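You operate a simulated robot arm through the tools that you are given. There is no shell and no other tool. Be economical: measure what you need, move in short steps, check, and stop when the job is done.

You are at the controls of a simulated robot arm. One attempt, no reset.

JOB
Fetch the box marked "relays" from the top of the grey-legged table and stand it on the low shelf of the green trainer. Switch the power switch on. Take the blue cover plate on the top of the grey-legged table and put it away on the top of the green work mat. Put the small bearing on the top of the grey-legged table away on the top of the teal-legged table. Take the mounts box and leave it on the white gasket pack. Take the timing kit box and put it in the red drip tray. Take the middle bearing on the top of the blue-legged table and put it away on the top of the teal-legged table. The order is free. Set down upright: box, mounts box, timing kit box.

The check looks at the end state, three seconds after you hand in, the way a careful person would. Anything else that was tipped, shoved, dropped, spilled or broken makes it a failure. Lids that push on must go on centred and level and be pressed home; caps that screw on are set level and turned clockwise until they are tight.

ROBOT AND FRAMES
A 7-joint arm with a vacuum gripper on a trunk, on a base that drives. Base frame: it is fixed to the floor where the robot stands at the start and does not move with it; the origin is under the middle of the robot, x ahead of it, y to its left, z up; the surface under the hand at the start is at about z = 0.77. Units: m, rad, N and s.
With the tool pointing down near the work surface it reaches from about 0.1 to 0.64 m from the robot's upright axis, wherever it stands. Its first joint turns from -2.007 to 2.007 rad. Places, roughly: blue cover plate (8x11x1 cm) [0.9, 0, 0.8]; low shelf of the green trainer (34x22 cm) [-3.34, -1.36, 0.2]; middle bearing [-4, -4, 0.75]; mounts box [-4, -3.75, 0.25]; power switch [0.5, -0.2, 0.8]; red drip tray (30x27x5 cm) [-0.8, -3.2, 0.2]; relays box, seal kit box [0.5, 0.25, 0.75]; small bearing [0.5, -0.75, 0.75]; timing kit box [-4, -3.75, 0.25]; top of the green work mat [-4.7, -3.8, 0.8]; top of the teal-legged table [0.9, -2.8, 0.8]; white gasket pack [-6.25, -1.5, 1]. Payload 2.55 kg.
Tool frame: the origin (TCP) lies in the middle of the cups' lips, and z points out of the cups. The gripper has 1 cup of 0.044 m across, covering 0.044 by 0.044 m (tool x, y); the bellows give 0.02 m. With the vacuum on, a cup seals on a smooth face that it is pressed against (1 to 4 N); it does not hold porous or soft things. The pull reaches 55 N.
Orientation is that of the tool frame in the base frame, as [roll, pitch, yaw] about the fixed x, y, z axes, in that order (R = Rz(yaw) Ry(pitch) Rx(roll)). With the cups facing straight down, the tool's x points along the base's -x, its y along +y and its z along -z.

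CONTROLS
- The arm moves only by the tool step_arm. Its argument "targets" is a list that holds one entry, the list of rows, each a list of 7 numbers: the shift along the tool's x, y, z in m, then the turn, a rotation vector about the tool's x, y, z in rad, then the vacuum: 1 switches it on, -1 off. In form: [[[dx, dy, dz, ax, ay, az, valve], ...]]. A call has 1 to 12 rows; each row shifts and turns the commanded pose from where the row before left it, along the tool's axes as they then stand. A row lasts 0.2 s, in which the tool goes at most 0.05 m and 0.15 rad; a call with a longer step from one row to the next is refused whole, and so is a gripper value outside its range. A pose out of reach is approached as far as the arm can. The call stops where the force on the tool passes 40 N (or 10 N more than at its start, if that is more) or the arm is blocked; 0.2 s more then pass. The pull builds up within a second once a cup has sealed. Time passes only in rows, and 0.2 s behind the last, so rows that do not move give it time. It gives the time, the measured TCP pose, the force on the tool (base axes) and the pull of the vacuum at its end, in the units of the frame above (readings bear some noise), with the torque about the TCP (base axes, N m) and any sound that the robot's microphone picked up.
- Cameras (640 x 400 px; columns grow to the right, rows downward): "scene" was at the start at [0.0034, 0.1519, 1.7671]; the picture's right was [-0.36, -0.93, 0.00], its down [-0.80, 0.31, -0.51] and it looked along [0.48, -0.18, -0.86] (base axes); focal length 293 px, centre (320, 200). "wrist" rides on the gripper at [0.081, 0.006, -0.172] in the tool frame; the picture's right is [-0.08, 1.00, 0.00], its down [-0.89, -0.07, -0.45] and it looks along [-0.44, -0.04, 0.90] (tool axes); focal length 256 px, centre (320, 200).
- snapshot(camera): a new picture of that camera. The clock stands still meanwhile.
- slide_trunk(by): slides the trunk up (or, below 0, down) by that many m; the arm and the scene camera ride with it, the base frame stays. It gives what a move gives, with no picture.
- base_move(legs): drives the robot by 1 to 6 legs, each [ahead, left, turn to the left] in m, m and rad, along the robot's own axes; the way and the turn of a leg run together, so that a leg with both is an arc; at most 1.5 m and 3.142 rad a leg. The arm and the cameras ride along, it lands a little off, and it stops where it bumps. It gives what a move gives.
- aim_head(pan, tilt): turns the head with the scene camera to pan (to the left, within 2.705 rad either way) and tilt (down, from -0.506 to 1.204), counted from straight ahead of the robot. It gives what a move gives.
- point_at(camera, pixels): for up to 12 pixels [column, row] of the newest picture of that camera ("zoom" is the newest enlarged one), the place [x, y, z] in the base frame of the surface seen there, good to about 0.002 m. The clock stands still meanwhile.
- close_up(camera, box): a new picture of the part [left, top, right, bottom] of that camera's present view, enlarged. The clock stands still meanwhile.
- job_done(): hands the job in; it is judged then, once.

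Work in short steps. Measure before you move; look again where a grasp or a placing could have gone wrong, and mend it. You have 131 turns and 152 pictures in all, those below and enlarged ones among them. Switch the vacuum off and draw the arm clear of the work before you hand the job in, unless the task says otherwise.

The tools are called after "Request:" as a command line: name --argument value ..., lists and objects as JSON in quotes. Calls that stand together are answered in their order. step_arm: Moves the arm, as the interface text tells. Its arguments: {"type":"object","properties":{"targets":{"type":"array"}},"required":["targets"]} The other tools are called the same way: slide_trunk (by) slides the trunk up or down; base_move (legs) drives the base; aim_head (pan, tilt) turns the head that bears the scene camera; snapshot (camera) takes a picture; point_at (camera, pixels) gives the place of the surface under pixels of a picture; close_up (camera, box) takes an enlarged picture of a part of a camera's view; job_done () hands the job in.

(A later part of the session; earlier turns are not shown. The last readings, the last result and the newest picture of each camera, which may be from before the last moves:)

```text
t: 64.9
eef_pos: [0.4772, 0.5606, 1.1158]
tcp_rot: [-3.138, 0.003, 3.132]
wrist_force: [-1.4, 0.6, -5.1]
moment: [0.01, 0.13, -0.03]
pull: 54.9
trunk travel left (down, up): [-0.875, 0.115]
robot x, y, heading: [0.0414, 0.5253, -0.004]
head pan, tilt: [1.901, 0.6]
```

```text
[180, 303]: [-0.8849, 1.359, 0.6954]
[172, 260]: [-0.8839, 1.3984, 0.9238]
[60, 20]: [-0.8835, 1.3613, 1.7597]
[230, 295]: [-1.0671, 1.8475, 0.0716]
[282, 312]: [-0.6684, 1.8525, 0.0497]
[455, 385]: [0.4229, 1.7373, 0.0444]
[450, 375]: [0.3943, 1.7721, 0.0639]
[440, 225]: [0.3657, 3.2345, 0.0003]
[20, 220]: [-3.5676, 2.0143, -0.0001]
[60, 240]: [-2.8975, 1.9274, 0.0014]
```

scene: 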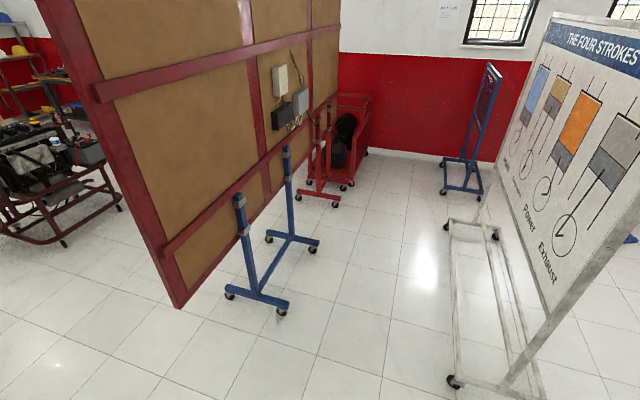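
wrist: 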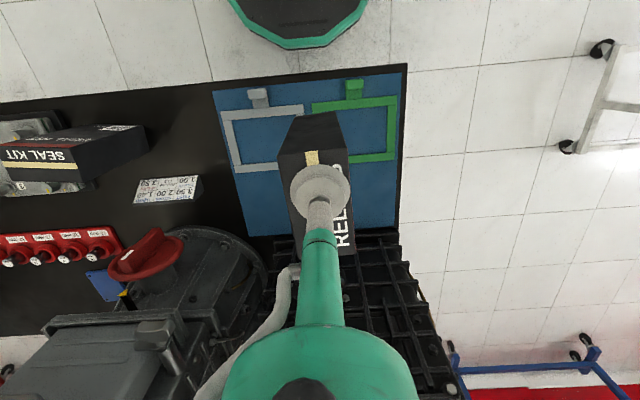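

My base is ~0.27 m in radius. Raise the trunk, drive to y≈-0.74 (opposite the gap between the two dark-red stands) turning around clockwise, then look.

Request:
slide_trunk --by 0.1

Request:
base_move --legs '[[-0.05, 0, 0], [0, -1.26, 0], [0, 0, -1.57], [0, 0, -1.57]]'

Request:
aim_head --pan 0.0 --tilt 0.5

Request:
snapshot --camera "scene"

```text
t: 66.2
eef_pos: [0.4775, 0.5599, 1.215]
tcp_rot: [-3.14, 0.005, 3.132]
wrist_force: [0.1, 0.6, -4.8]
moment: [-0.01, 0.07, 0.02]
pull: 55.3
trunk travel left (down, up): [-0.975, 0.015]
robot x, y, heading: [0.0422, 0.5249, -0.006]
head pan, tilt: [1.901, 0.6]
```

```text
t: 80.9
eef_pos: [-0.4645, -0.7865, 1.2151]
tcp_rot: [-3.14, 0.003, -0.018]
wrist_force: [0.4, 0.5, -4.9]
moment: [-0.04, -0.15, -0.04]
pull: 55.1
trunk travel left (down, up): [-0.975, 0.015]
robot x, y, heading: [-0.0308, -0.7553, 3.123]
head pan, tilt: [1.901, 0.6]
```

```text
t: 82.7
eef_pos: [-0.4653, -0.7864, 1.2152]
tcp_rot: [-3.14, 0.004, -0.018]
wrist_force: [1.0, -0.6, -4.7]
moment: [0.01, -0.09, 0.01]
pull: 55.2
trunk travel left (down, up): [-0.975, 0.015]
robot x, y, heading: [-0.0253, -0.7565, 3.12]
head pan, tilt: [0.0, 0.499]
```

```text
118 pictures are left
```

scene: 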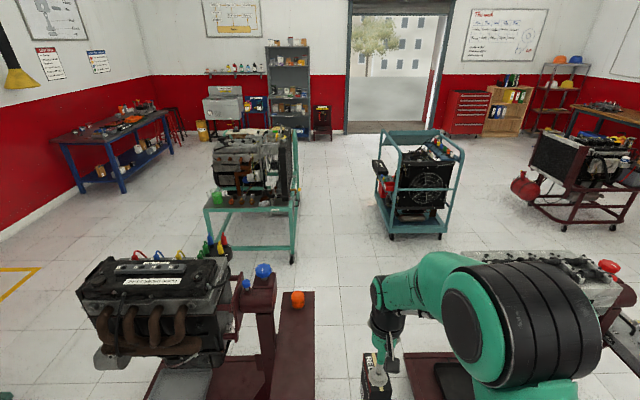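

Measure the corridor limits: stand 1's overhanging arm (295,300), bases, and the carts ahead.

Request:
point_at --camera "scene" --pixels '[[313, 295], [314, 390], [312, 340], [408, 356], [405, 395], [298, 300], [291, 255], [299, 170], [208, 258], [390, 232], [385, 205], [270, 205]]'

Request:
close_up --camera "scene" --box '[190, 110, 350, 280]'

```text
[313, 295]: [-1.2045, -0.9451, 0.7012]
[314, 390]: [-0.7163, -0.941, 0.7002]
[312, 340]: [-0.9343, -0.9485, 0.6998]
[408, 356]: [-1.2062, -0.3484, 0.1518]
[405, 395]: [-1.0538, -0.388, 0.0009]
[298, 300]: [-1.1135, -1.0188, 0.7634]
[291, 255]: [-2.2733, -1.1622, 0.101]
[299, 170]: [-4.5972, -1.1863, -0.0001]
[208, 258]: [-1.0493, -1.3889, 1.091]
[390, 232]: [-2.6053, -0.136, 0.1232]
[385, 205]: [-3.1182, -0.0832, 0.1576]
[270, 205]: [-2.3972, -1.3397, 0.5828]
```

```text
2.35 times, centred on (270, 195) of scene
```

zoom: 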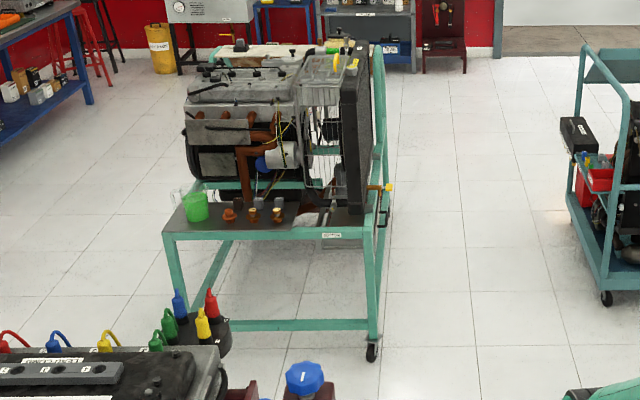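

Stand 1's plate at z=0.70 narrows this gap to 0.56 m; too tight. I'll use the gap near y≈-2.3 instead; strafe there and look.

Request:
base_move --legs '[[-0.1, 0, 0], [0, 1.5, 0]]'

Request:
snapshot --camera "scene"

Request:
point_at --camera "scene" --pixels '[[250, 300], [300, 300], [350, 300], [400, 300], [450, 300], [250, 360], [380, 360], [300, 230], [400, 230]]'

```text
t: 90.9
eef_pos: [-0.4037, -2.2811, 1.2159]
tcp_rot: [-3.141, 0.004, -0.032]
wrist_force: [-0.5, -0.6, -4.2]
moment: [0.01, -0.11, -0.03]
pull: 54.9
trunk travel left (down, up): [-0.975, 0.015]
robot x, y, heading: [0.0342, -2.2546, 3.109]
head pan, tilt: [0.0, 0.499]
```

```text
116 pictures are left
```

scene: 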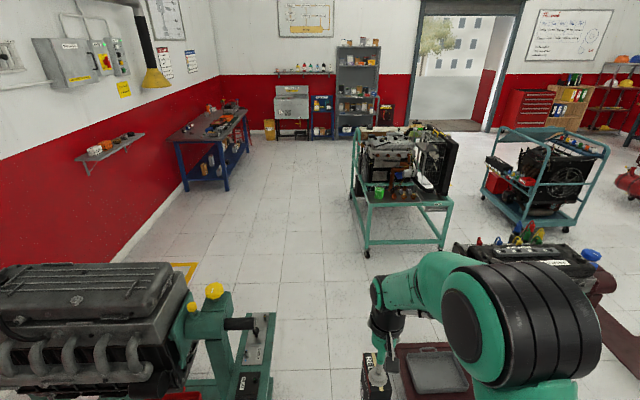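

```text
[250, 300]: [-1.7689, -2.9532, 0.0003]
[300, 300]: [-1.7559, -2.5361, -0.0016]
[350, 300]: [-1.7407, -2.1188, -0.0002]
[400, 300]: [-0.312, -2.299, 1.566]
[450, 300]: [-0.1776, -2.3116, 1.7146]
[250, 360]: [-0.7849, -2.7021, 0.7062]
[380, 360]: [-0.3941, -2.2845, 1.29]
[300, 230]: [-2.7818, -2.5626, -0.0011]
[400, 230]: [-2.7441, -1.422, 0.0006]
```

Measure the corridor edges here.

Request:
point_at --camera "scene" --pixels '[[274, 315], [270, 360], [266, 395], [250, 325], [400, 350], [392, 390], [397, 345], [455, 245], [205, 170], [245, 140], [352, 200], [366, 255]]'

```text
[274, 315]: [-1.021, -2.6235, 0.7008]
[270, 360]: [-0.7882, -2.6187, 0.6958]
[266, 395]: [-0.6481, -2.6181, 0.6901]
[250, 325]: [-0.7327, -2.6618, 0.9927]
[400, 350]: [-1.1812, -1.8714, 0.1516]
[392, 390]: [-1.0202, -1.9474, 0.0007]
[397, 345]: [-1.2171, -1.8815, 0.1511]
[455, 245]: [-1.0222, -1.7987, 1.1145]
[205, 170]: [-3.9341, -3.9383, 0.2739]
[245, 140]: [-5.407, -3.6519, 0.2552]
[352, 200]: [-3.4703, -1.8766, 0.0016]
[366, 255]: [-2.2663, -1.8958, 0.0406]
```

Corridor at y=-2.25 is fine (±0.1 at least). Correct heading and drive through to x≈-2.9, swinging out to y≈-2.6.

Request:
base_move --legs '[[0, 0, 0.03], [1.5, 0, 0], [1.4, 0.35, 0]]'

Request:
aim_head --pan -1.3 --tilt 0.65

Request:
snapshot --camera "scene"

```text
t: 105.6
eef_pos: [-3.3202, -2.6793, 1.2157]
tcp_rot: [-3.139, 0.001, 0.008]
wrist_force: [-0.4, -1.3, -4.3]
moment: [-0.03, -0.11, -0.01]
pull: 55.6
trunk travel left (down, up): [-0.975, 0.015]
robot x, y, heading: [-2.8826, -2.6342, -3.136]
head pan, tilt: [0.0, 0.499]
```

```text
t: 107.0
eef_pos: [-3.3198, -2.6785, 1.2148]
tcp_rot: [-3.139, 0.003, 0.007]
wrist_force: [-0.5, 0.5, -4.6]
moment: [0.01, -0.11, -0.02]
pull: 54.9
trunk travel left (down, up): [-0.975, 0.015]
robot x, y, heading: [-2.8866, -2.6315, -3.138]
head pan, tilt: [-1.3, 0.649]
```

```text
115 pictures are left
```

scene: 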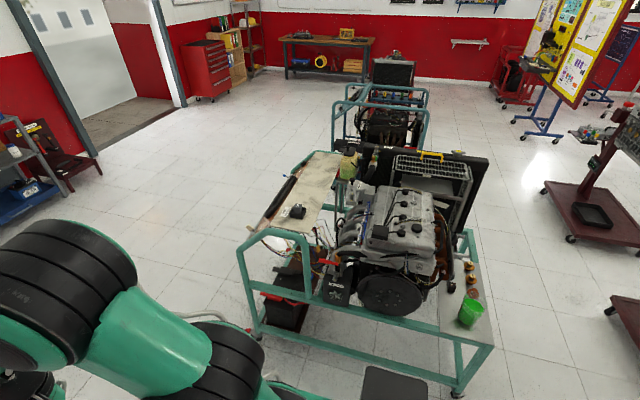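

Zoom on the cart's west end low region.

Request:
close_up --camera "scene" --box '[220, 140, 360, 345]'

Request:
point_at --camera "scene" --pixels '[[285, 310], [290, 295], [270, 290], [258, 335], [240, 250], [310, 235], [290, 155], [340, 155], [300, 212], [270, 220], [245, 240]]'

```text
1.95 times, centred on (290, 242) of scene
```

zoom: 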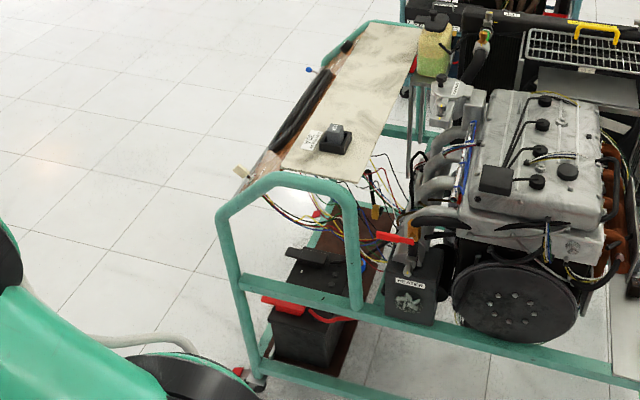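

```text
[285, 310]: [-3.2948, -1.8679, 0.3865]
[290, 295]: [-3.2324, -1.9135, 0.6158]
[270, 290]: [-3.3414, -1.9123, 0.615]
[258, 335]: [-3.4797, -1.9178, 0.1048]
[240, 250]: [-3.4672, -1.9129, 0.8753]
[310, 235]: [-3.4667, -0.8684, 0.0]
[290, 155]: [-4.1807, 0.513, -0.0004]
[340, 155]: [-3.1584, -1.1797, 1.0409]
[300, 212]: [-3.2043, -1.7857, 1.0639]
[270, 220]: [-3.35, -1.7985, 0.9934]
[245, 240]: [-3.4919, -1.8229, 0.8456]
```

The shelf lies under a sloped panel, open toward the west end. I'll drive to the west end, facing +x, and look.

Request:
base_move --legs '[[1.42, 0, 0], [0, 0, -1.57], [0, 0, -1.57], [0, 1.2, 0]]'

Request:
aim_head --pan 0.0 --tilt 0.9

Request:
snapshot --camera "scene"

Request:
snapshot --camera "wrist"

```text
t: 127.4
eef_pos: [-3.886, -1.3802, 1.2149]
tcp_rot: [-3.138, 0.003, -3.101]
wrist_force: [0.5, 0.0, -4.7]
moment: [-0.01, 0.14, 0.01]
pull: 54.8
trunk travel left (down, up): [-0.975, 0.015]
robot x, y, heading: [-4.3232, -1.4418, 0.041]
head pan, tilt: [-1.3, 0.649]
```

```text
t: 128.9
eef_pos: [-3.8871, -1.3795, 1.2146]
tcp_rot: [-3.141, 0.003, -3.099]
wrist_force: [0.1, 0.3, -4.0]
moment: [0.03, 0.09, -0.05]
pull: 55.2
trunk travel left (down, up): [-0.975, 0.015]
robot x, y, heading: [-4.321, -1.4409, 0.045]
head pan, tilt: [0.0, 0.901]
```

```text
113 pictures are left
```

scene: 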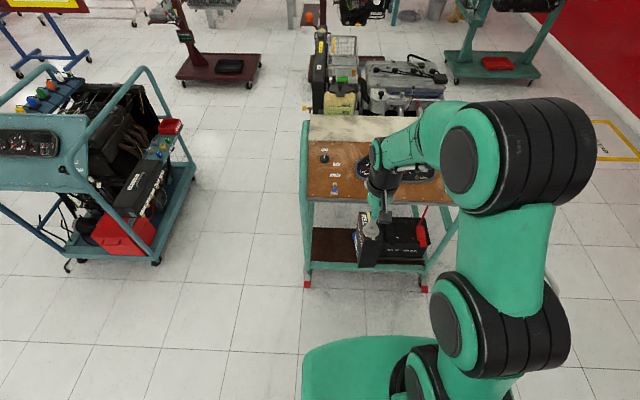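

```text
112 pictures are left
```

wrist: 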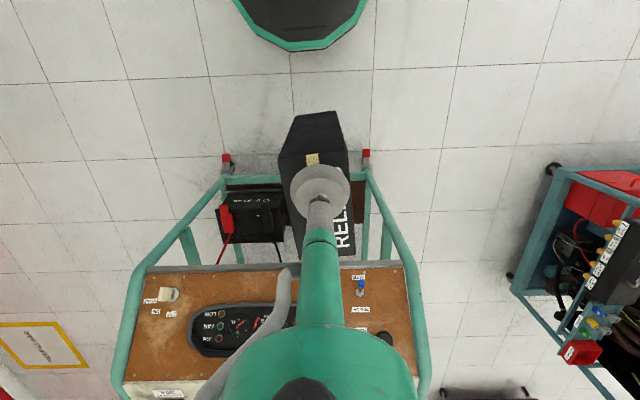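

The west end is open; the low shelf with a battery on the right half shows at (335,245). Zoom and measure.

Request:
close_up --camera "scene" --box '[290, 110, 450, 310]'

Request:
point_at --camera "scene" --pixels '[[315, 232], [345, 232], [314, 260], [352, 262], [335, 245], [312, 200], [345, 202], [362, 240], [395, 250], [398, 230], [330, 130], [308, 267]]'

```text
2.00 times, centred on (370, 210) of scene
```

zoom: 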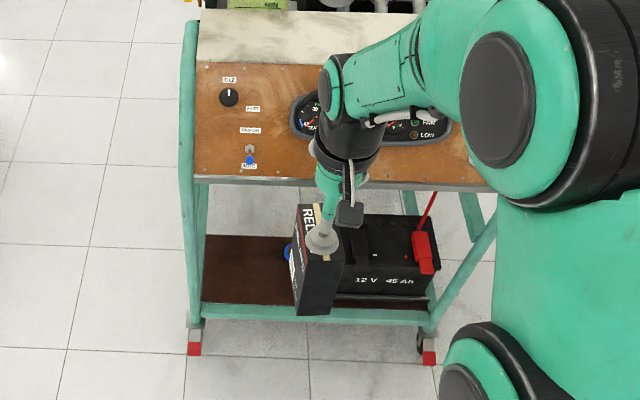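

```text
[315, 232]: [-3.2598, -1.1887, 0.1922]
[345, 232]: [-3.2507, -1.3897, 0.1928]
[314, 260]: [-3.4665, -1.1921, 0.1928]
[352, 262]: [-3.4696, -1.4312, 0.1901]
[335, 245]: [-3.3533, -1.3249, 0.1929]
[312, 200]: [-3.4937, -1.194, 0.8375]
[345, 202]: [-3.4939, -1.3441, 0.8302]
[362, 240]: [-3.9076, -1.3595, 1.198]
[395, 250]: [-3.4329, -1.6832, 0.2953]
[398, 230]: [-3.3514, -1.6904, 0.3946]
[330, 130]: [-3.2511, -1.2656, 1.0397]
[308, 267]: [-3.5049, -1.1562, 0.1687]
```

Shelf top z=0.193, free y∈[-1.5,-1.18]; panel's lower lip is at z≈0.83, x≈-3.494. Measure my hand's height to see whether it fits underneath.

Request:
point_at --camera "zoom" --pixels '[[322, 240], [328, 185], [345, 140], [335, 80], [365, 70], [400, 60], [440, 15], [490, 90], [420, 120], [352, 212]]'

```text
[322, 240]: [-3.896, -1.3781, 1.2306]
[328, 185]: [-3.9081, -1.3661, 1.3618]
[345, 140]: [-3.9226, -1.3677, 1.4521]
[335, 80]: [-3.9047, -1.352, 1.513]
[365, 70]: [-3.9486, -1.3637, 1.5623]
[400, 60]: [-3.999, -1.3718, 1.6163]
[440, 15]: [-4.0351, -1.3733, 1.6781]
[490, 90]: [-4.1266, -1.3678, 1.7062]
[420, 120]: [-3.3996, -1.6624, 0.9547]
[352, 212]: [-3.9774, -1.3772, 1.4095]
```

The wrist is ~0.3 m above the TCP. To get under the 0.83 m lip with a flatter forearm: square up heading, extend the arm outwards and up, then lower the trunk fully.

Request:
base_move --legs '[[0, 0, -0.043]]'

Request:
step_arm --targets '[[[-0.03, 0, -0.03, 0, 0, 0, 1], [-0.03, 0, -0.03, 0, 0, 0, 1], [-0.03, 0, -0.03, 0, 0, 0, 1], [-0.03, 0, -0.03, 0, 0, 0, 1], [-0.02, 0, 0, 0, 0, 0, 1], [0, 0, 0, 0, 0, 0, 1]]]'

Request:
slide_trunk --by -0.95

Request:
snapshot --camera "scene"

```text
t: 129.7
eef_pos: [-3.8837, -1.3981, 1.2142]
tcp_rot: [3.141, 0.001, 3.14]
wrist_force: [0.1, -0.3, -6.0]
moment: [0.0, 0.1, -0.01]
pull: 55.1
trunk travel left (down, up): [-0.975, 0.015]
robot x, y, heading: [-4.3206, -1.4414, -0.001]
head pan, tilt: [0.0, 0.901]
```

```text
t: 131.1
eef_pos: [-3.8053, -1.3996, 1.2623]
tcp_rot: [-3.139, 0.003, -3.141]
wrist_force: [0.0, 0.6, -3.6]
moment: [-0.01, 0.1, -0.02]
pull: 54.9
out of reach, approached as far as the arm can: row 3, 4, 5
trunk travel left (down, up): [-0.975, 0.015]
robot x, y, heading: [-4.3224, -1.4375, -0.002]
head pan, tilt: [0.0, 0.901]
```

```text
refused: -0.95 is not a number from -0.4 to 0.4
```

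```text
110 pictures are left
```

scene: 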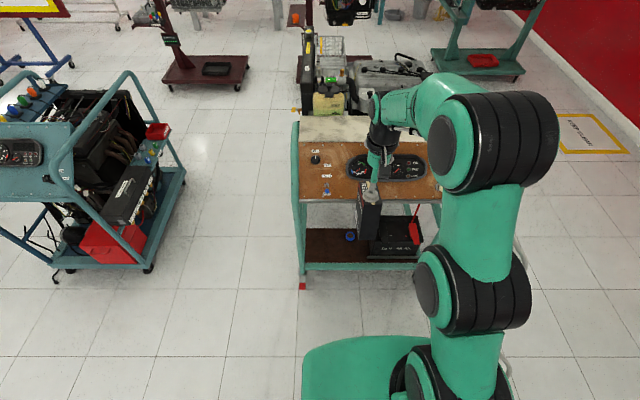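

Limit is 0.4 per slide; lower in chunks to TCP ≈0.385.

Request:
slide_trunk --by -0.4

Request:
slide_trunk --by -0.4

Request:
slide_trunk --by -0.08

Request:
snapshot --camera "scene"

```text
t: 134.9
eef_pos: [-3.8052, -1.3994, 0.8618]
tcp_rot: [-3.139, 0.004, 3.141]
wrist_force: [-0.2, 0.7, -5.1]
moment: [-0.01, 0.18, 0.0]
pull: 54.8
trunk travel left (down, up): [-0.575, 0.415]
robot x, y, heading: [-4.32, -1.4415, -0.002]
head pan, tilt: [0.0, 0.901]
```

```text
t: 138.8
eef_pos: [-3.8049, -1.3988, 0.4616]
tcp_rot: [-3.14, 0.004, 3.141]
wrist_force: [-0.8, 0.2, -4.5]
moment: [-0.01, 0.14, -0.01]
pull: 54.3
trunk travel left (down, up): [-0.175, 0.815]
robot x, y, heading: [-4.3212, -1.438, -0.001]
head pan, tilt: [0.0, 0.901]
```

```text
t: 139.9
eef_pos: [-3.8042, -1.3994, 0.3821]
tcp_rot: [-3.139, 0.003, 3.14]
wrist_force: [0.2, -0.1, -5.5]
moment: [0.01, 0.13, -0.01]
pull: 55.2
trunk travel left (down, up): [-0.095, 0.895]
robot x, y, heading: [-4.3231, -1.4403, -0.004]
head pan, tilt: [0.0, 0.901]
```

```text
109 pictures are left
```

scene: 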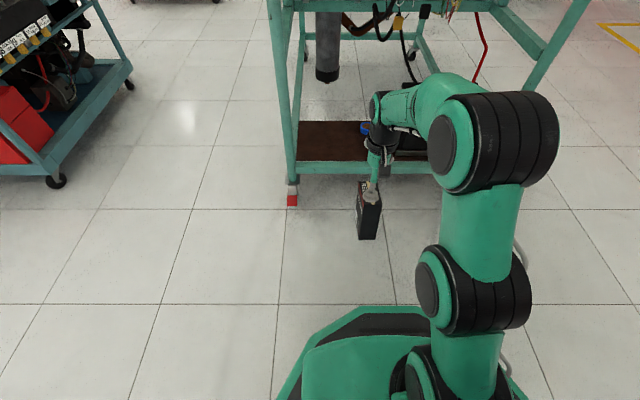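

Measure the highest points along the forearm and elbow, and shelf/battery from this low view.

Request:
point_at --camera "scene" --pixels '[[376, 96], [395, 92], [412, 86], [430, 76], [450, 76], [470, 92], [500, 96], [362, 128], [350, 135], [405, 150], [340, 130], [310, 160]]'

Request:
snapshot --camera "wrist"

```text
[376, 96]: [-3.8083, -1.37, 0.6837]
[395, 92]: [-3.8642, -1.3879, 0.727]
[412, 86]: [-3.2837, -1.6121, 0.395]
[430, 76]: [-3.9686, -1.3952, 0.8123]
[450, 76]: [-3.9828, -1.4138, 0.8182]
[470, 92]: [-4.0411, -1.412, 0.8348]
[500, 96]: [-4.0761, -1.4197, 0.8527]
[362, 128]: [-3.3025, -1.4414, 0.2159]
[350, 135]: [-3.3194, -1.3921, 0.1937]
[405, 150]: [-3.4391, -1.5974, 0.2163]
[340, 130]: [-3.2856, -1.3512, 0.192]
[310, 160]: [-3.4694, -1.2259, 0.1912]
```

```text
108 pictures are left
```

wrist: 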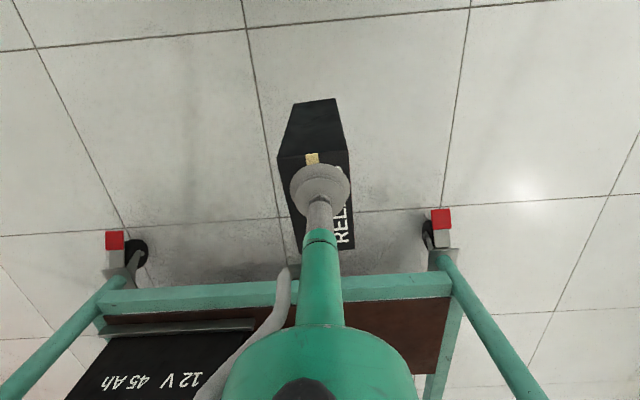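

Forearm clears the lip by >4 cm at TCP x≈-3.374. Check hanging cables, then shift left and move in partly.

Request:
point_at --camera "scene" --pixels '[[327, 70], [355, 20], [385, 30], [407, 60], [398, 20], [480, 60], [440, 50]]'

Request:
base_move --legs '[[0, 0.11, 0], [0.25, 0, 0]]'

Request:
snapshot --camera "scene"

Request:
snapshot --camera "wrist"

```text
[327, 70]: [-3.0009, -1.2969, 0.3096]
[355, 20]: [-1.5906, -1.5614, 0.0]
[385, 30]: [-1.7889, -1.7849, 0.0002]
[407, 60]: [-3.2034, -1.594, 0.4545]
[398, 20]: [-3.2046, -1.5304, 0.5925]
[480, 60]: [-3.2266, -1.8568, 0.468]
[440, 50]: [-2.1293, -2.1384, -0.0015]
```

```text
t: 142.6
eef_pos: [-3.5564, -1.2893, 0.3819]
tcp_rot: [-3.141, 0.004, -3.141]
wrist_force: [0.6, -0.6, -5.6]
moment: [0.01, 0.16, 0.02]
pull: 54.9
trunk travel left (down, up): [-0.095, 0.895]
robot x, y, heading: [-4.0698, -1.3288, -0.004]
head pan, tilt: [0.0, 0.901]
```

```text
107 pictures are left
```

scene: 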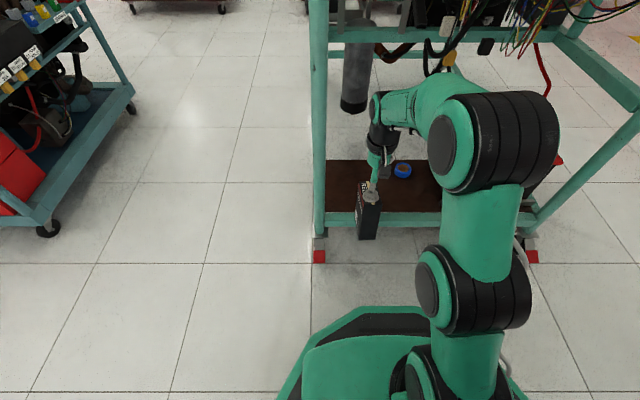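

```text
106 pictures are left
```

wrist: 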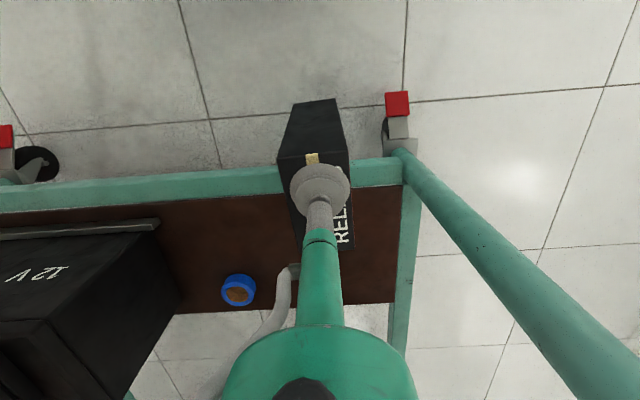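

Path clear: blue tape roll at (238,290) well to the left. Drive in 0.18 more.

Request:
base_move --legs '[[0.18, 0, 0]]'

Request:
snapshot --camera "wrist"

Request:
snapshot --camera "scene"

```text
t: 144.1
eef_pos: [-3.3738, -1.291, 0.3823]
tcp_rot: [-3.14, 0.004, 3.14]
wrist_force: [0.3, -0.1, -4.4]
moment: [-0.01, 0.15, -0.04]
pull: 55.3
trunk travel left (down, up): [-0.095, 0.895]
robot x, y, heading: [-3.8868, -1.3269, -0.003]
head pan, tilt: [0.0, 0.901]
```

```text
105 pictures are left
```

wrist: 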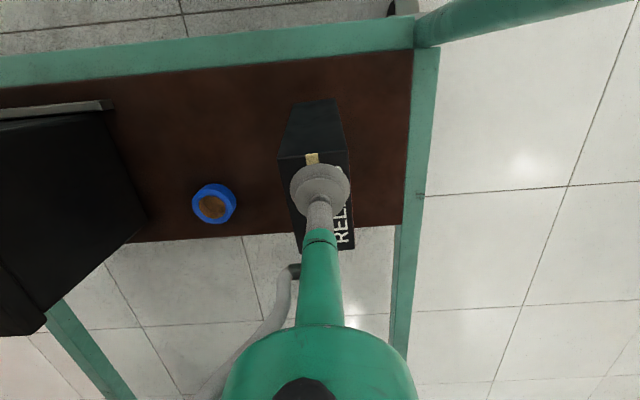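

```text
104 pictures are left
```

scene: 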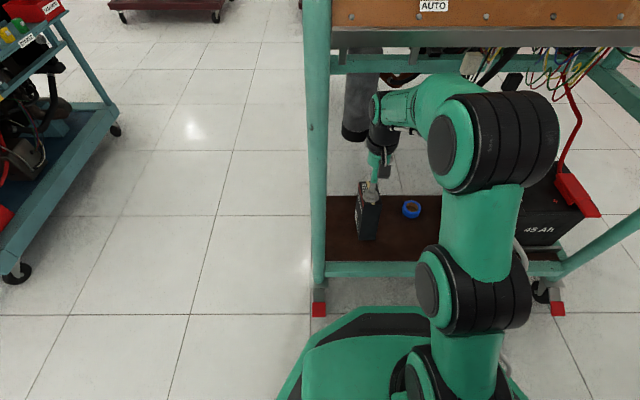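

Box sits above the free shelf area. Lower 36 mm gently to contact.

Request:
step_arm --targets '[[[0, 0, 0.015, 0, 0, 0, 1], [0, 0, 0.012, 0, 0, 0, 1], [0, 0, 0.005, 0, 0, 0, 1], [0, 0, 0.003, 0, 0, 0, 1], [0, 0, 0, 0, 0, 0, 1]]]'

```text
t: 145.3
eef_pos: [-3.3747, -1.2899, 0.3502]
tcp_rot: [-3.14, 0.006, 3.138]
wrist_force: [-8.1, 3.3, 19.4]
moment: [-0.28, 0.42, -0.11]
pull: 54.9
trunk travel left (down, up): [-0.095, 0.895]
robot x, y, heading: [-3.8911, -1.3299, -0.005]
head pan, tilt: [0.0, 0.901]
```

Contact. Ease 2 mm, release, rise 4 cm.

Request:
step_arm --targets '[[[0, 0, -0.002, 0, 0, 0, 1], [0, 0, 0, 0, 0, 0, -1], [0, 0, 0, 0, 0, 0, -1], [0, 0, 0, 0, 0, 0, -1], [0, 0, 0, 0, 0, 0, -1], [0, 0, -0.01, 0, 0, 0, -1], [0, 0, -0.02, 0, 0, 0, -1], [0, 0, -0.015, 0, 0, 0, -1]]]'

Request:
snapshot --camera "wrist"

```text
t: 147.1
eef_pos: [-3.3793, -1.2911, 0.386]
tcp_rot: [-3.138, 0.003, 3.136]
wrist_force: [0.1, -0.1, 0.2]
moment: [0.02, 0.0, -0.04]
pull: 0.0
out of reach, approached as far as the arm can: row 8
trunk travel left (down, up): [-0.095, 0.895]
robot x, y, heading: [-3.8946, -1.3275, -0.005]
head pan, tilt: [0.0, 0.901]
```

```text
103 pictures are left
```

wrist: 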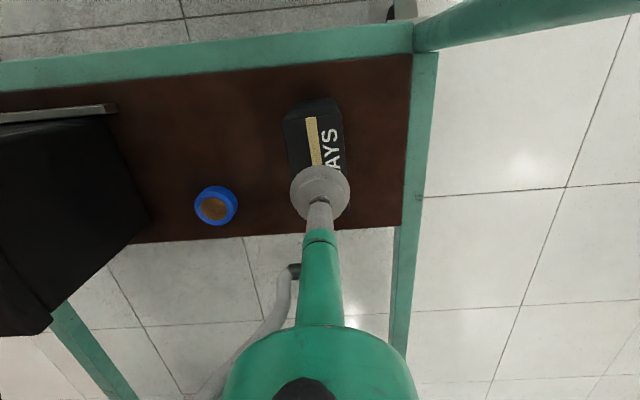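

Box is standing on the shelf. Back out, turn toward the blue-legged table (−y), approach and look.

Request:
base_move --legs '[[-0.5, 0, 0], [0, 0, -1.566], [1.0, 0.2, 0]]'

Request:
aim_head --pan 0.0 --tilt 0.5

Request:
snapshot --camera "scene"

```text
t: 158.8
eef_pos: [-4.1707, -2.8569, 0.3859]
tcp_rot: [-3.14, 0.003, 1.557]
wrist_force: [-0.2, 0.6, 0.7]
moment: [-0.02, -0.01, -0.03]
pull: 0.0
trunk travel left (down, up): [-0.095, 0.895]
robot x, y, heading: [-4.201, -2.3492, -1.588]
head pan, tilt: [0.0, 0.901]
```

```text
t: 159.7
eef_pos: [-4.1708, -2.8578, 0.3861]
tcp_rot: [-3.141, 0.004, 1.557]
wrist_force: [-0.7, -0.2, -0.1]
moment: [-0.03, 0.03, -0.02]
pull: 0.0
trunk travel left (down, up): [-0.095, 0.895]
robot x, y, heading: [-4.2041, -2.3439, -1.581]
head pan, tilt: [0.0, 0.499]
```

```text
102 pictures are left
```

scene: 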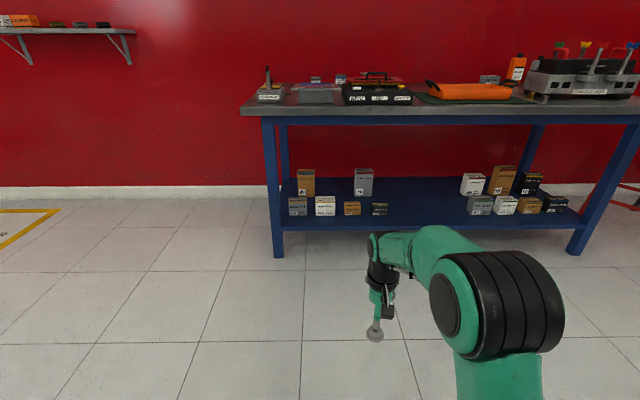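

Many small boxes on the lower shelf; enlarge to read labels.

Request:
close_up --camera "scene" --box '[270, 150, 430, 250]'

Request:
close_up --camera "scene" --box '[440, 150, 600, 250]'

Request:
close_up --camera "scene" --box '[230, 50, 430, 120]'

Request:
close_up --camera "scene" --box '[410, 30, 640, 120]'

```text
4.00 times, centred on (350, 200) of scene
```

zoom: 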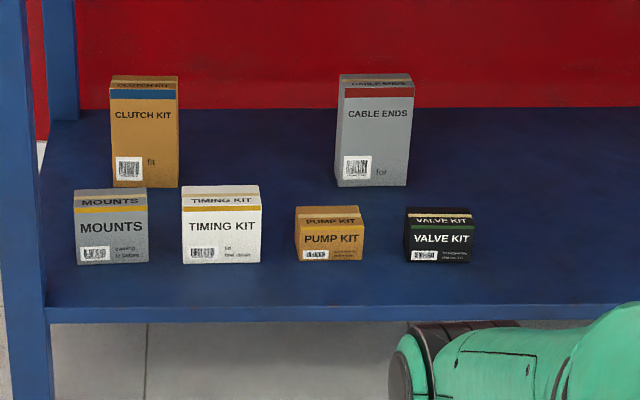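

```text
4.00 times, centred on (520, 200) of scene
```

zoom: 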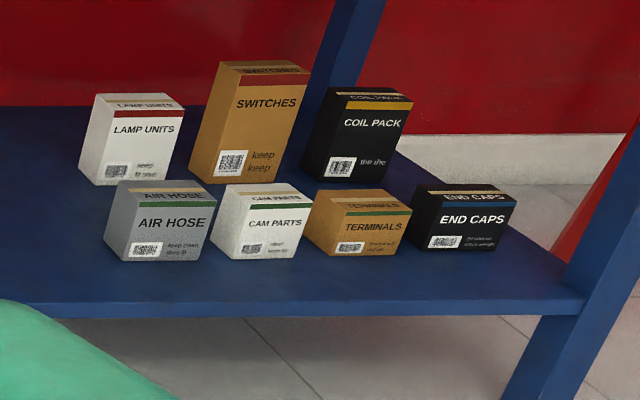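

```text
3.20 times, centred on (330, 85) of scene
```

zoom: 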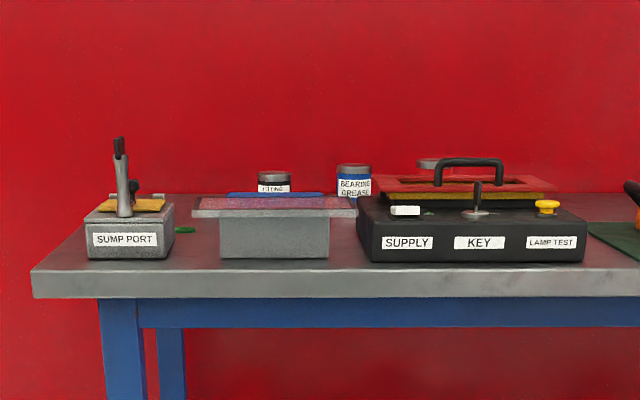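

```text
2.78 times, centred on (525, 75) of scene
```

zoom: 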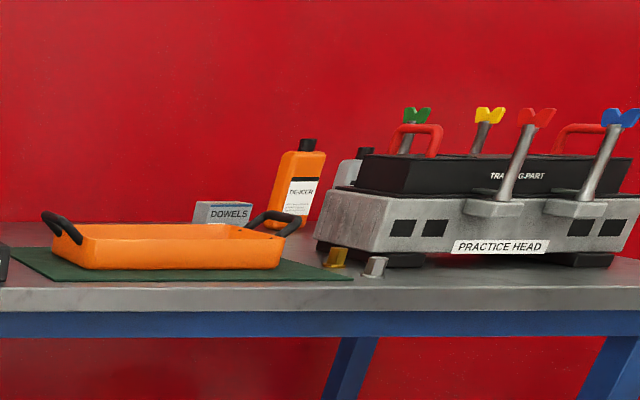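

Mounts at scene (298,205), timing kit (325,205). Measure their tops, shelf, table front edges.

Request:
close_up --camera "scene" --box '[270, 180, 350, 230]'

Request:
point_at --camera "scene" --pixels '[[300, 228], [345, 228], [240, 112], [300, 114], [273, 245], [275, 130], [305, 170], [353, 203], [420, 215]]'

```text
8.00 times, centred on (310, 205) of scene
```

zoom: 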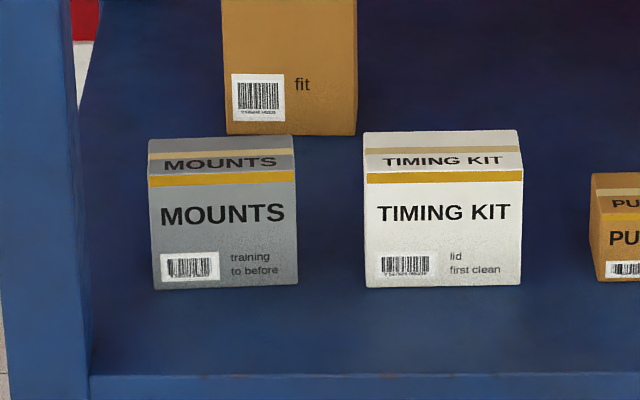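

```text
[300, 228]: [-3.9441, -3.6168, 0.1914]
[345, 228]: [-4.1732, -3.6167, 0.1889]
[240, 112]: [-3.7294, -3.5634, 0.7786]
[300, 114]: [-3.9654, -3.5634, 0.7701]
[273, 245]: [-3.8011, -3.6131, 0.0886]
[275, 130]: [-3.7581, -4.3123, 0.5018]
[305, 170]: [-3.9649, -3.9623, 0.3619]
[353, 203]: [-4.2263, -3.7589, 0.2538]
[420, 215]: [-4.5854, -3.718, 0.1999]
```

Request:
point_at --camera "zoom" --pixels '[[152, 140], [292, 138], [152, 172], [294, 170], [222, 230], [366, 135], [516, 133], [368, 168], [520, 166], [445, 230], [225, 285], [440, 285]]'

```text
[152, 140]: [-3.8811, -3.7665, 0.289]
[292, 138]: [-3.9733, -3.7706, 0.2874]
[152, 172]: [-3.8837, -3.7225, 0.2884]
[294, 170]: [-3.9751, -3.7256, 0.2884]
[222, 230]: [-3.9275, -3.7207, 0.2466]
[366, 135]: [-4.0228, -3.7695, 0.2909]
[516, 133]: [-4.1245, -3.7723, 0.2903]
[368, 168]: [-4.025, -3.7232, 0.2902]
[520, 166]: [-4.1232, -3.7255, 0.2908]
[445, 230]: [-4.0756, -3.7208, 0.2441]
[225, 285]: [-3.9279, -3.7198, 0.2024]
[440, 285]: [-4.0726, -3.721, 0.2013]
```

Check the apron's underside height and anything above the shelf.

Request:
point_at --camera "scene" --pixels '[[300, 116], [300, 120], [300, 124], [350, 124], [350, 118], [300, 126], [290, 135]]'

Request:
close_up --camera "scene" --box '[230, 90, 350, 165]'

```text
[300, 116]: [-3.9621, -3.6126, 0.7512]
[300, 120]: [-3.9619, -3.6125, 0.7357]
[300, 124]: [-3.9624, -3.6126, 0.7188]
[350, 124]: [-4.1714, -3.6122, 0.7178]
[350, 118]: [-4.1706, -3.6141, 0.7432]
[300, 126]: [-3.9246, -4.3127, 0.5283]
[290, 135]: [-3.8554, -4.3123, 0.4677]
```

```text
5.33 times, centred on (290, 128) of scene
```

zoom: 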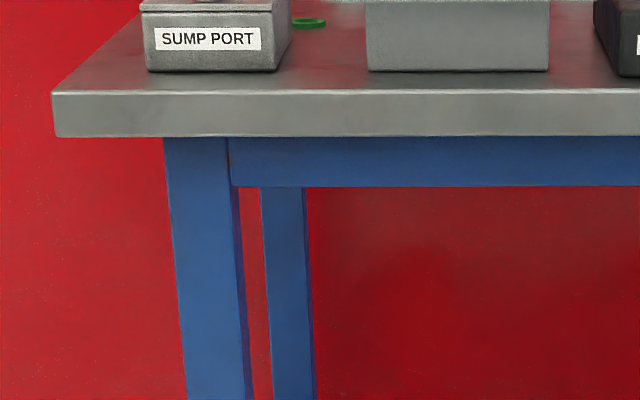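

Apron bottom is z≈0.712, tight for a vertical tool, so I'll take the mounts box by its front face with the tool horizontal. First roll the tool 180° so the wrist camera ends up above.

Request:
step_arm --targets '[[[0, 0, 0, 0, 0, 0.15, -1], [0, 0, 0, 0, 0, 0.15, -1], [0, 0, 0, 0, 0, 0.15, -1], [0, 0, 0, 0, 0, 0.15, -1], [0, 0, 0, 0, 0, 0.15, -1], [0, 0, 0, 0, 0, 0.15, -1], [0, 0, 0, 0, 0, 0.15, -1], [0, 0, 0, 0, 0, 0.15, -1], [0, 0, 0, 0, 0, 0.15, -1], [0, 0, 0, 0, 0, 0.15, -1], [0, 0, 0, 0, 0, 0.0708, -1]]]'

Request:
step_arm --targets '[[[0, 0, 0, 0, 0, 0.15, -1], [0, 0, 0, 0, 0, 0.15, -1], [0, 0, 0, 0, 0, 0.15, -1], [0, 0, 0, 0, 0, 0.15, -1], [0, 0, 0, 0, 0, 0.15, -1], [0, 0, 0, 0, 0, 0.15, -1], [0, 0, 0, 0, 0, 0.15, -1], [0, 0, 0, 0, 0, 0.15, -1], [0, 0, 0, 0, 0, 0.15, -1], [0, 0, 0, 0, 0, 0.15, -1], [0, 0, 0, 0, 0, 0.0708, -1]]]'

```text
t: 162.1
eef_pos: [-4.171, -2.8589, 0.3858]
tcp_rot: [3.137, 0.002, -0.015]
wrist_force: [0.4, 0.6, 0.5]
moment: [0.01, 0.01, 0.03]
pull: 0.1
trunk travel left (down, up): [-0.095, 0.895]
robot x, y, heading: [-4.2067, -2.3447, -1.583]
head pan, tilt: [0.0, 0.499]
```

```text
t: 164.5
eef_pos: [-4.2064, -2.8572, 0.3834]
tcp_rot: [-3.109, -0.01, -1.487]
wrist_force: [0.8, 0.0, -0.3]
moment: [0.01, -0.01, 0.01]
pull: 0.1
out of reach, approached as far as the arm can: row 10, 11
trunk travel left (down, up): [-0.095, 0.895]
robot x, y, heading: [-4.2005, -2.3467, -1.584]
head pan, tilt: [0.0, 0.499]
```

Roll limit is reached just short of 180°; cup symmetry makes that fine. Back off the roll a little and read the pose.

Request:
step_arm --targets '[[[0, 0, -0.02, 0, 0, -0.12, -1], [0, 0, -0.02, 0, 0, -0.12, -1], [0, 0, 0, 0, 0, 0, -1]]]'

```text
t: 165.3
eef_pos: [-4.2063, -2.8375, 0.3991]
tcp_rot: [-3.114, -0.015, -1.245]
wrist_force: [0.1, 0.3, -0.2]
moment: [-0.01, -0.04, 0.02]
pull: 0.1
out of reach, approached as far as the arm can: row 1
trunk travel left (down, up): [-0.095, 0.895]
robot x, y, heading: [-4.2028, -2.3484, -1.585]
head pan, tilt: [0.0, 0.499]
```

Pitch the tool up to horizontal toward −y, pivoting about the wrist.

Request:
step_arm --targets '[[[0.0424, 0.0143, -0.0034, -0.048, 0.1421, 0, -1], [0.0424, 0.0143, -0.0034, -0.048, 0.1421, 0, -1], [0.0424, 0.0143, -0.0034, -0.048, 0.1421, 0, -1], [0.0424, 0.0143, -0.0034, -0.048, 0.1421, 0, -1], [0.0424, 0.0143, -0.0034, -0.048, 0.1421, 0, -1], [0.0424, 0.0143, -0.0034, -0.048, 0.1421, 0, -1], [0.0424, 0.0143, -0.0034, -0.048, 0.1421, 0, -1], [0.0424, 0.0143, -0.0034, -0.048, 0.1421, 0, -1], [0.0424, 0.0143, -0.0034, -0.048, 0.1421, 0, -1], [0.0424, 0.0143, -0.0034, -0.048, 0.1421, 0, -1], [0.02, 0.0068, -0.0008, -0.0227, 0.0671, 0, -1]]]'

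Request:
snapshot --camera "scene"

```text
t: 167.7
eef_pos: [-4.2163, -3.1357, 0.6902]
tcp_rot: [1.644, -1.276, -0.068]
wrist_force: [0.0, -0.1, 0.4]
moment: [-0.01, 0.0, 0.03]
pull: 0.0
out of reach, approached as far as the arm can: row 11
trunk travel left (down, up): [-0.095, 0.895]
robot x, y, heading: [-4.2024, -2.3476, -1.583]
head pan, tilt: [0.0, 0.499]
```

```text
95 pictures are left
```

scene: 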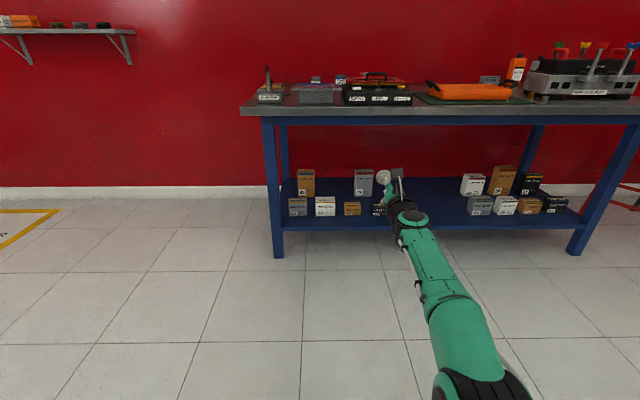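

Tool now points along −y (0.02 rad low). Fix the tilt, lower the arm ~0.35 and trunk 0.09, then shift left to align with the mounts box.

Request:
step_arm --targets '[[[0, 0, 0, -0.0061, 0.0201, 0, -1], [-0.0431, -0.0131, 0, 0, 0, 0, -1], [-0.0431, -0.0131, 0, 0, 0, 0, -1], [-0.0431, -0.0131, 0, 0, 0, 0, -1], [-0.0431, -0.0131, 0, 0, 0, 0, -1], [-0.0431, -0.0131, 0, 0, 0, 0, -1], [-0.0431, -0.0131, 0, 0, 0, 0, -1], [-0.0431, -0.0131, 0, 0, 0, 0, -1], [-0.03, -0.0091, 0, 0, 0, 0, -1], [0, 0, 0, 0, 0, 0, -1]]]'

Request:
slide_trunk --by -0.09

Request:
base_move --legs '[[0, 0.285, 0.012]]'

Request:
snapshot --camera "wrist"

Request:
snapshot --camera "scene"

```text
t: 169.9
eef_pos: [-4.285, -3.1639, 0.3735]
tcp_rot: [1.485, -1.274, 0.092]
wrist_force: [-0.7, 1.0, 0.5]
moment: [0.05, 0.01, 0.0]
pull: 0.2
out of reach, approached as far as the arm can: row 1, 2, 3, 4, 5, 6, 7, 8, 9
trunk travel left (down, up): [-0.095, 0.895]
robot x, y, heading: [-4.2045, -2.349, -1.587]
head pan, tilt: [0.0, 0.499]
```

```text
t: 171.1
eef_pos: [-4.2855, -3.164, 0.2834]
tcp_rot: [1.488, -1.276, 0.09]
wrist_force: [-0.8, -0.3, -0.6]
moment: [-0.01, 0.02, -0.05]
pull: 0.0
trunk travel left (down, up): [-0.005, 0.985]
robot x, y, heading: [-4.2028, -2.3454, -1.587]
head pan, tilt: [0.0, 0.499]
```

```text
t: 173.1
eef_pos: [-3.989, -3.1672, 0.2834]
tcp_rot: [1.488, -1.276, 0.097]
wrist_force: [0.5, -0.3, 0.2]
moment: [0.01, -0.02, -0.01]
pull: 0.0
trunk travel left (down, up): [-0.005, 0.985]
robot x, y, heading: [-3.9134, -2.3512, -1.574]
head pan, tilt: [0.0, 0.499]
```

```text
94 pictures are left
```

wrist: 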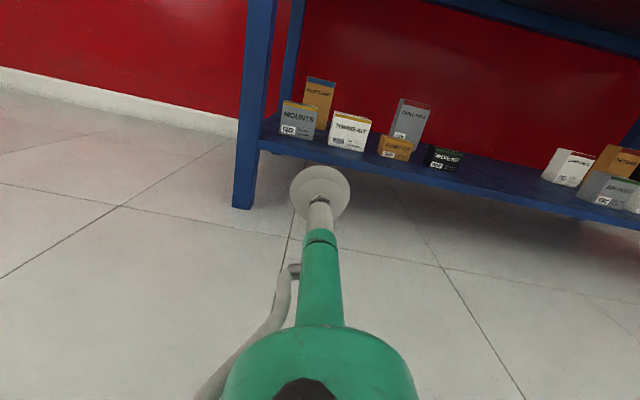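

```text
93 pictures are left
```

scene: 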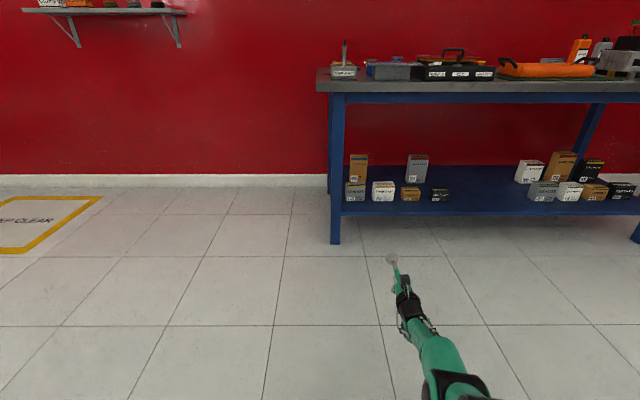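

Rows reported out-of-reach because the last joint is near its limit; roll back 0.3 rad and level the tool, then read.

Request:
step_arm --targets '[[[0, 0, 0, 0, 0, -0.15, -1], [0, 0, 0, 0, 0, -0.15, -1], [0, 0, 0, -0.0015, -0.03, 0, -1], [0, 0, 0, 0, 0, 0, -1]]]'

```text
t: 174.1
eef_pos: [-3.9907, -3.1663, 0.2838]
tcp_rot: [1.573, -0.976, 0.008]
wrist_force: [0.6, 0.6, 0.5]
moment: [0.0, 0.0, 0.02]
pull: 0.0
trunk travel left (down, up): [-0.005, 0.985]
robot x, y, heading: [-3.9158, -2.3446, -1.575]
head pan, tilt: [0.0, 0.499]
```

Tool is level. Shift to x=-3.928, z=0.25, then drive ahead 0.42.

Request:
step_arm --targets '[[[0.0036, -0.0357, 0, 0, 0, 0, -1], [0.0036, -0.0357, 0, 0, 0, 0, -1], [0, 0, 0, 0, 0, 0, -1]]]'

Request:
base_move --legs '[[0.42, 0, 0.004]]'

Request:
snapshot --camera "wrist"

Request:
step_arm --targets '[[[0, 0, 0, 0, 0, 0, -1]]]'

```text
t: 174.9
eef_pos: [-3.975, -3.1687, 0.2581]
tcp_rot: [1.582, -0.976, 0.027]
wrist_force: [-0.1, -0.7, -0.1]
moment: [-0.01, -0.01, -0.01]
pull: 0.1
out of reach, approached as far as the arm can: row 1, 2
trunk travel left (down, up): [-0.005, 0.985]
robot x, y, heading: [-3.9149, -2.3478, -1.572]
head pan, tilt: [0.0, 0.499]
```

```text
t: 177.5
eef_pos: [-3.9844, -3.5967, 0.2569]
tcp_rot: [1.583, -0.978, 0.016]
wrist_force: [-0.4, -0.6, 0.0]
moment: [0.01, 0.03, -0.01]
pull: 0.2
trunk travel left (down, up): [-0.005, 0.985]
robot x, y, heading: [-3.9192, -2.7776, -1.582]
head pan, tilt: [0.0, 0.499]
```

```text
92 pictures are left
```

wrist: 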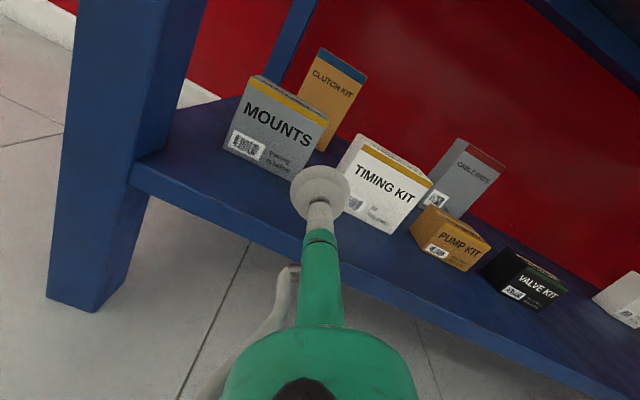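

```text
t: 177.9
eef_pos: [-3.9858, -3.5976, 0.2571]
tcp_rot: [1.582, -0.977, 0.018]
wrist_force: [-0.2, 0.3, -0.4]
moment: [0.0, 0.01, 0.0]
pull: 0.1
trunk travel left (down, up): [-0.005, 0.985]
robot x, y, heading: [-3.9155, -2.7761, -1.582]
head pan, tilt: [0.0, 0.499]
```

Shift base left 0.08 with a −0.027 turn to align square with the mounts face.

Request:
base_move --legs '[[0, 0.08, -0.027]]'

Request:
snapshot --camera "wrist"

```text
t: 179.0
eef_pos: [-3.9273, -3.5966, 0.2573]
tcp_rot: [1.582, -0.977, -0.009]
wrist_force: [-0.1, -0.5, 0.0]
moment: [0.01, -0.02, -0.02]
pull: 0.1
trunk travel left (down, up): [-0.005, 0.985]
robot x, y, heading: [-3.8351, -2.7821, -1.605]
head pan, tilt: [0.0, 0.499]
```

```text
91 pictures are left
```

wrist: 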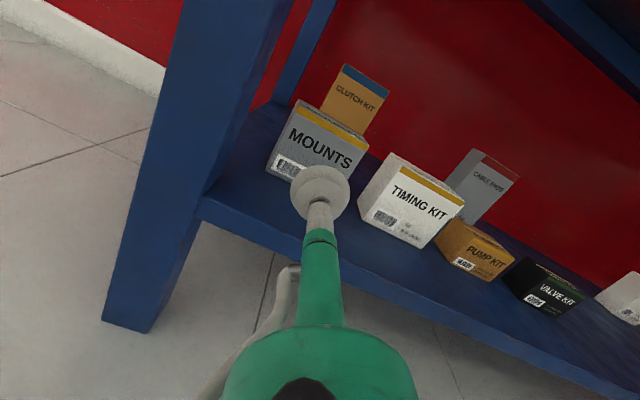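

Aligned. Drive ahead 0.1, then touch with arm, vacuum on.

Request:
base_move --legs '[[0.1, 0, 0]]'

Request:
step_arm --targets '[[[0, 0, 0.01, 0, 0, 0, 1], [0, 0, 0.006, 0, 0, 0, 1], [0, 0, 0.005, 0, 0, 0, 1], [0, 0, 0.004, 0, 0, 0, 1], [0, 0, 0, 0, 0, 0, 1], [0, 0, 0, 0, 0, 0, 1]]]'

Request:
snapshot --camera "wrist"

```text
t: 180.2
eef_pos: [-3.9284, -3.6973, 0.2574]
tcp_rot: [1.583, -0.978, -0.008]
wrist_force: [0.4, -0.6, -0.5]
moment: [0.02, 0.01, 0.01]
pull: 0.1
trunk travel left (down, up): [-0.005, 0.985]
robot x, y, heading: [-3.8416, -2.8778, -1.606]
head pan, tilt: [0.0, 0.499]
```

```text
t: 181.6
eef_pos: [-3.9289, -3.7199, 0.2579]
tcp_rot: [1.582, -0.976, -0.006]
wrist_force: [0.0, -0.2, 1.3]
moment: [0.08, 0.29, -0.02]
pull: 55.1
trunk travel left (down, up): [-0.005, 0.985]
robot x, y, heading: [-3.8403, -2.8804, -1.608]
head pan, tilt: [0.0, 0.499]
```

```text
90 pictures are left
```

wrist: 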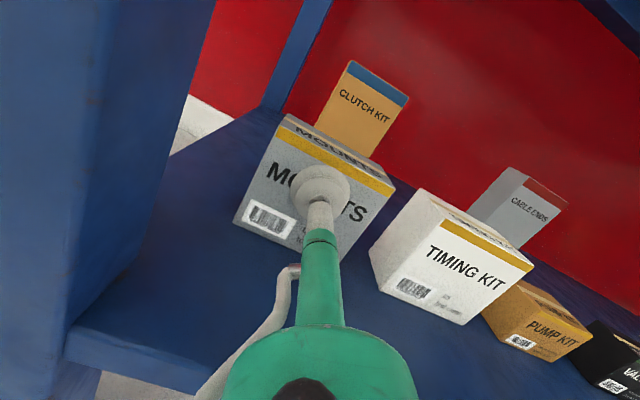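

Sealed on the mounts box. Lift with the trunk 3 cm, back out 0.45, and check.

Request:
slide_trunk --by 0.03

Request:
base_move --legs '[[-0.5, 0, 0]]'

Request:
snapshot --camera "wrist"

```text
t: 182.3
eef_pos: [-3.9281, -3.7207, 0.2859]
tcp_rot: [1.587, -0.977, -0.01]
wrist_force: [0.3, 0.6, -3.4]
moment: [0.04, 0.04, -0.01]
pull: 54.8
trunk travel left (down, up): [-0.035, 0.955]
robot x, y, heading: [-3.8371, -2.8758, -1.607]
head pan, tilt: [0.0, 0.499]
```

```text
t: 185.3
eef_pos: [-3.9094, -3.2135, 0.2868]
tcp_rot: [1.585, -0.978, -0.009]
wrist_force: [-0.3, 0.6, -2.5]
moment: [0.07, -0.01, 0.05]
pull: 54.9
trunk travel left (down, up): [-0.035, 0.955]
robot x, y, heading: [-3.8208, -2.3738, -1.607]
head pan, tilt: [0.0, 0.499]
```

```text
89 pictures are left
```

wrist: 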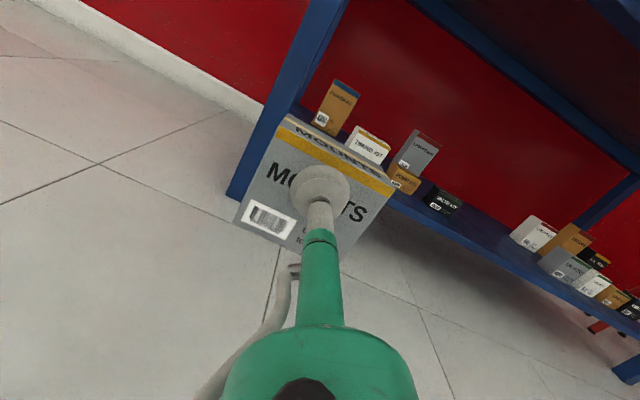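

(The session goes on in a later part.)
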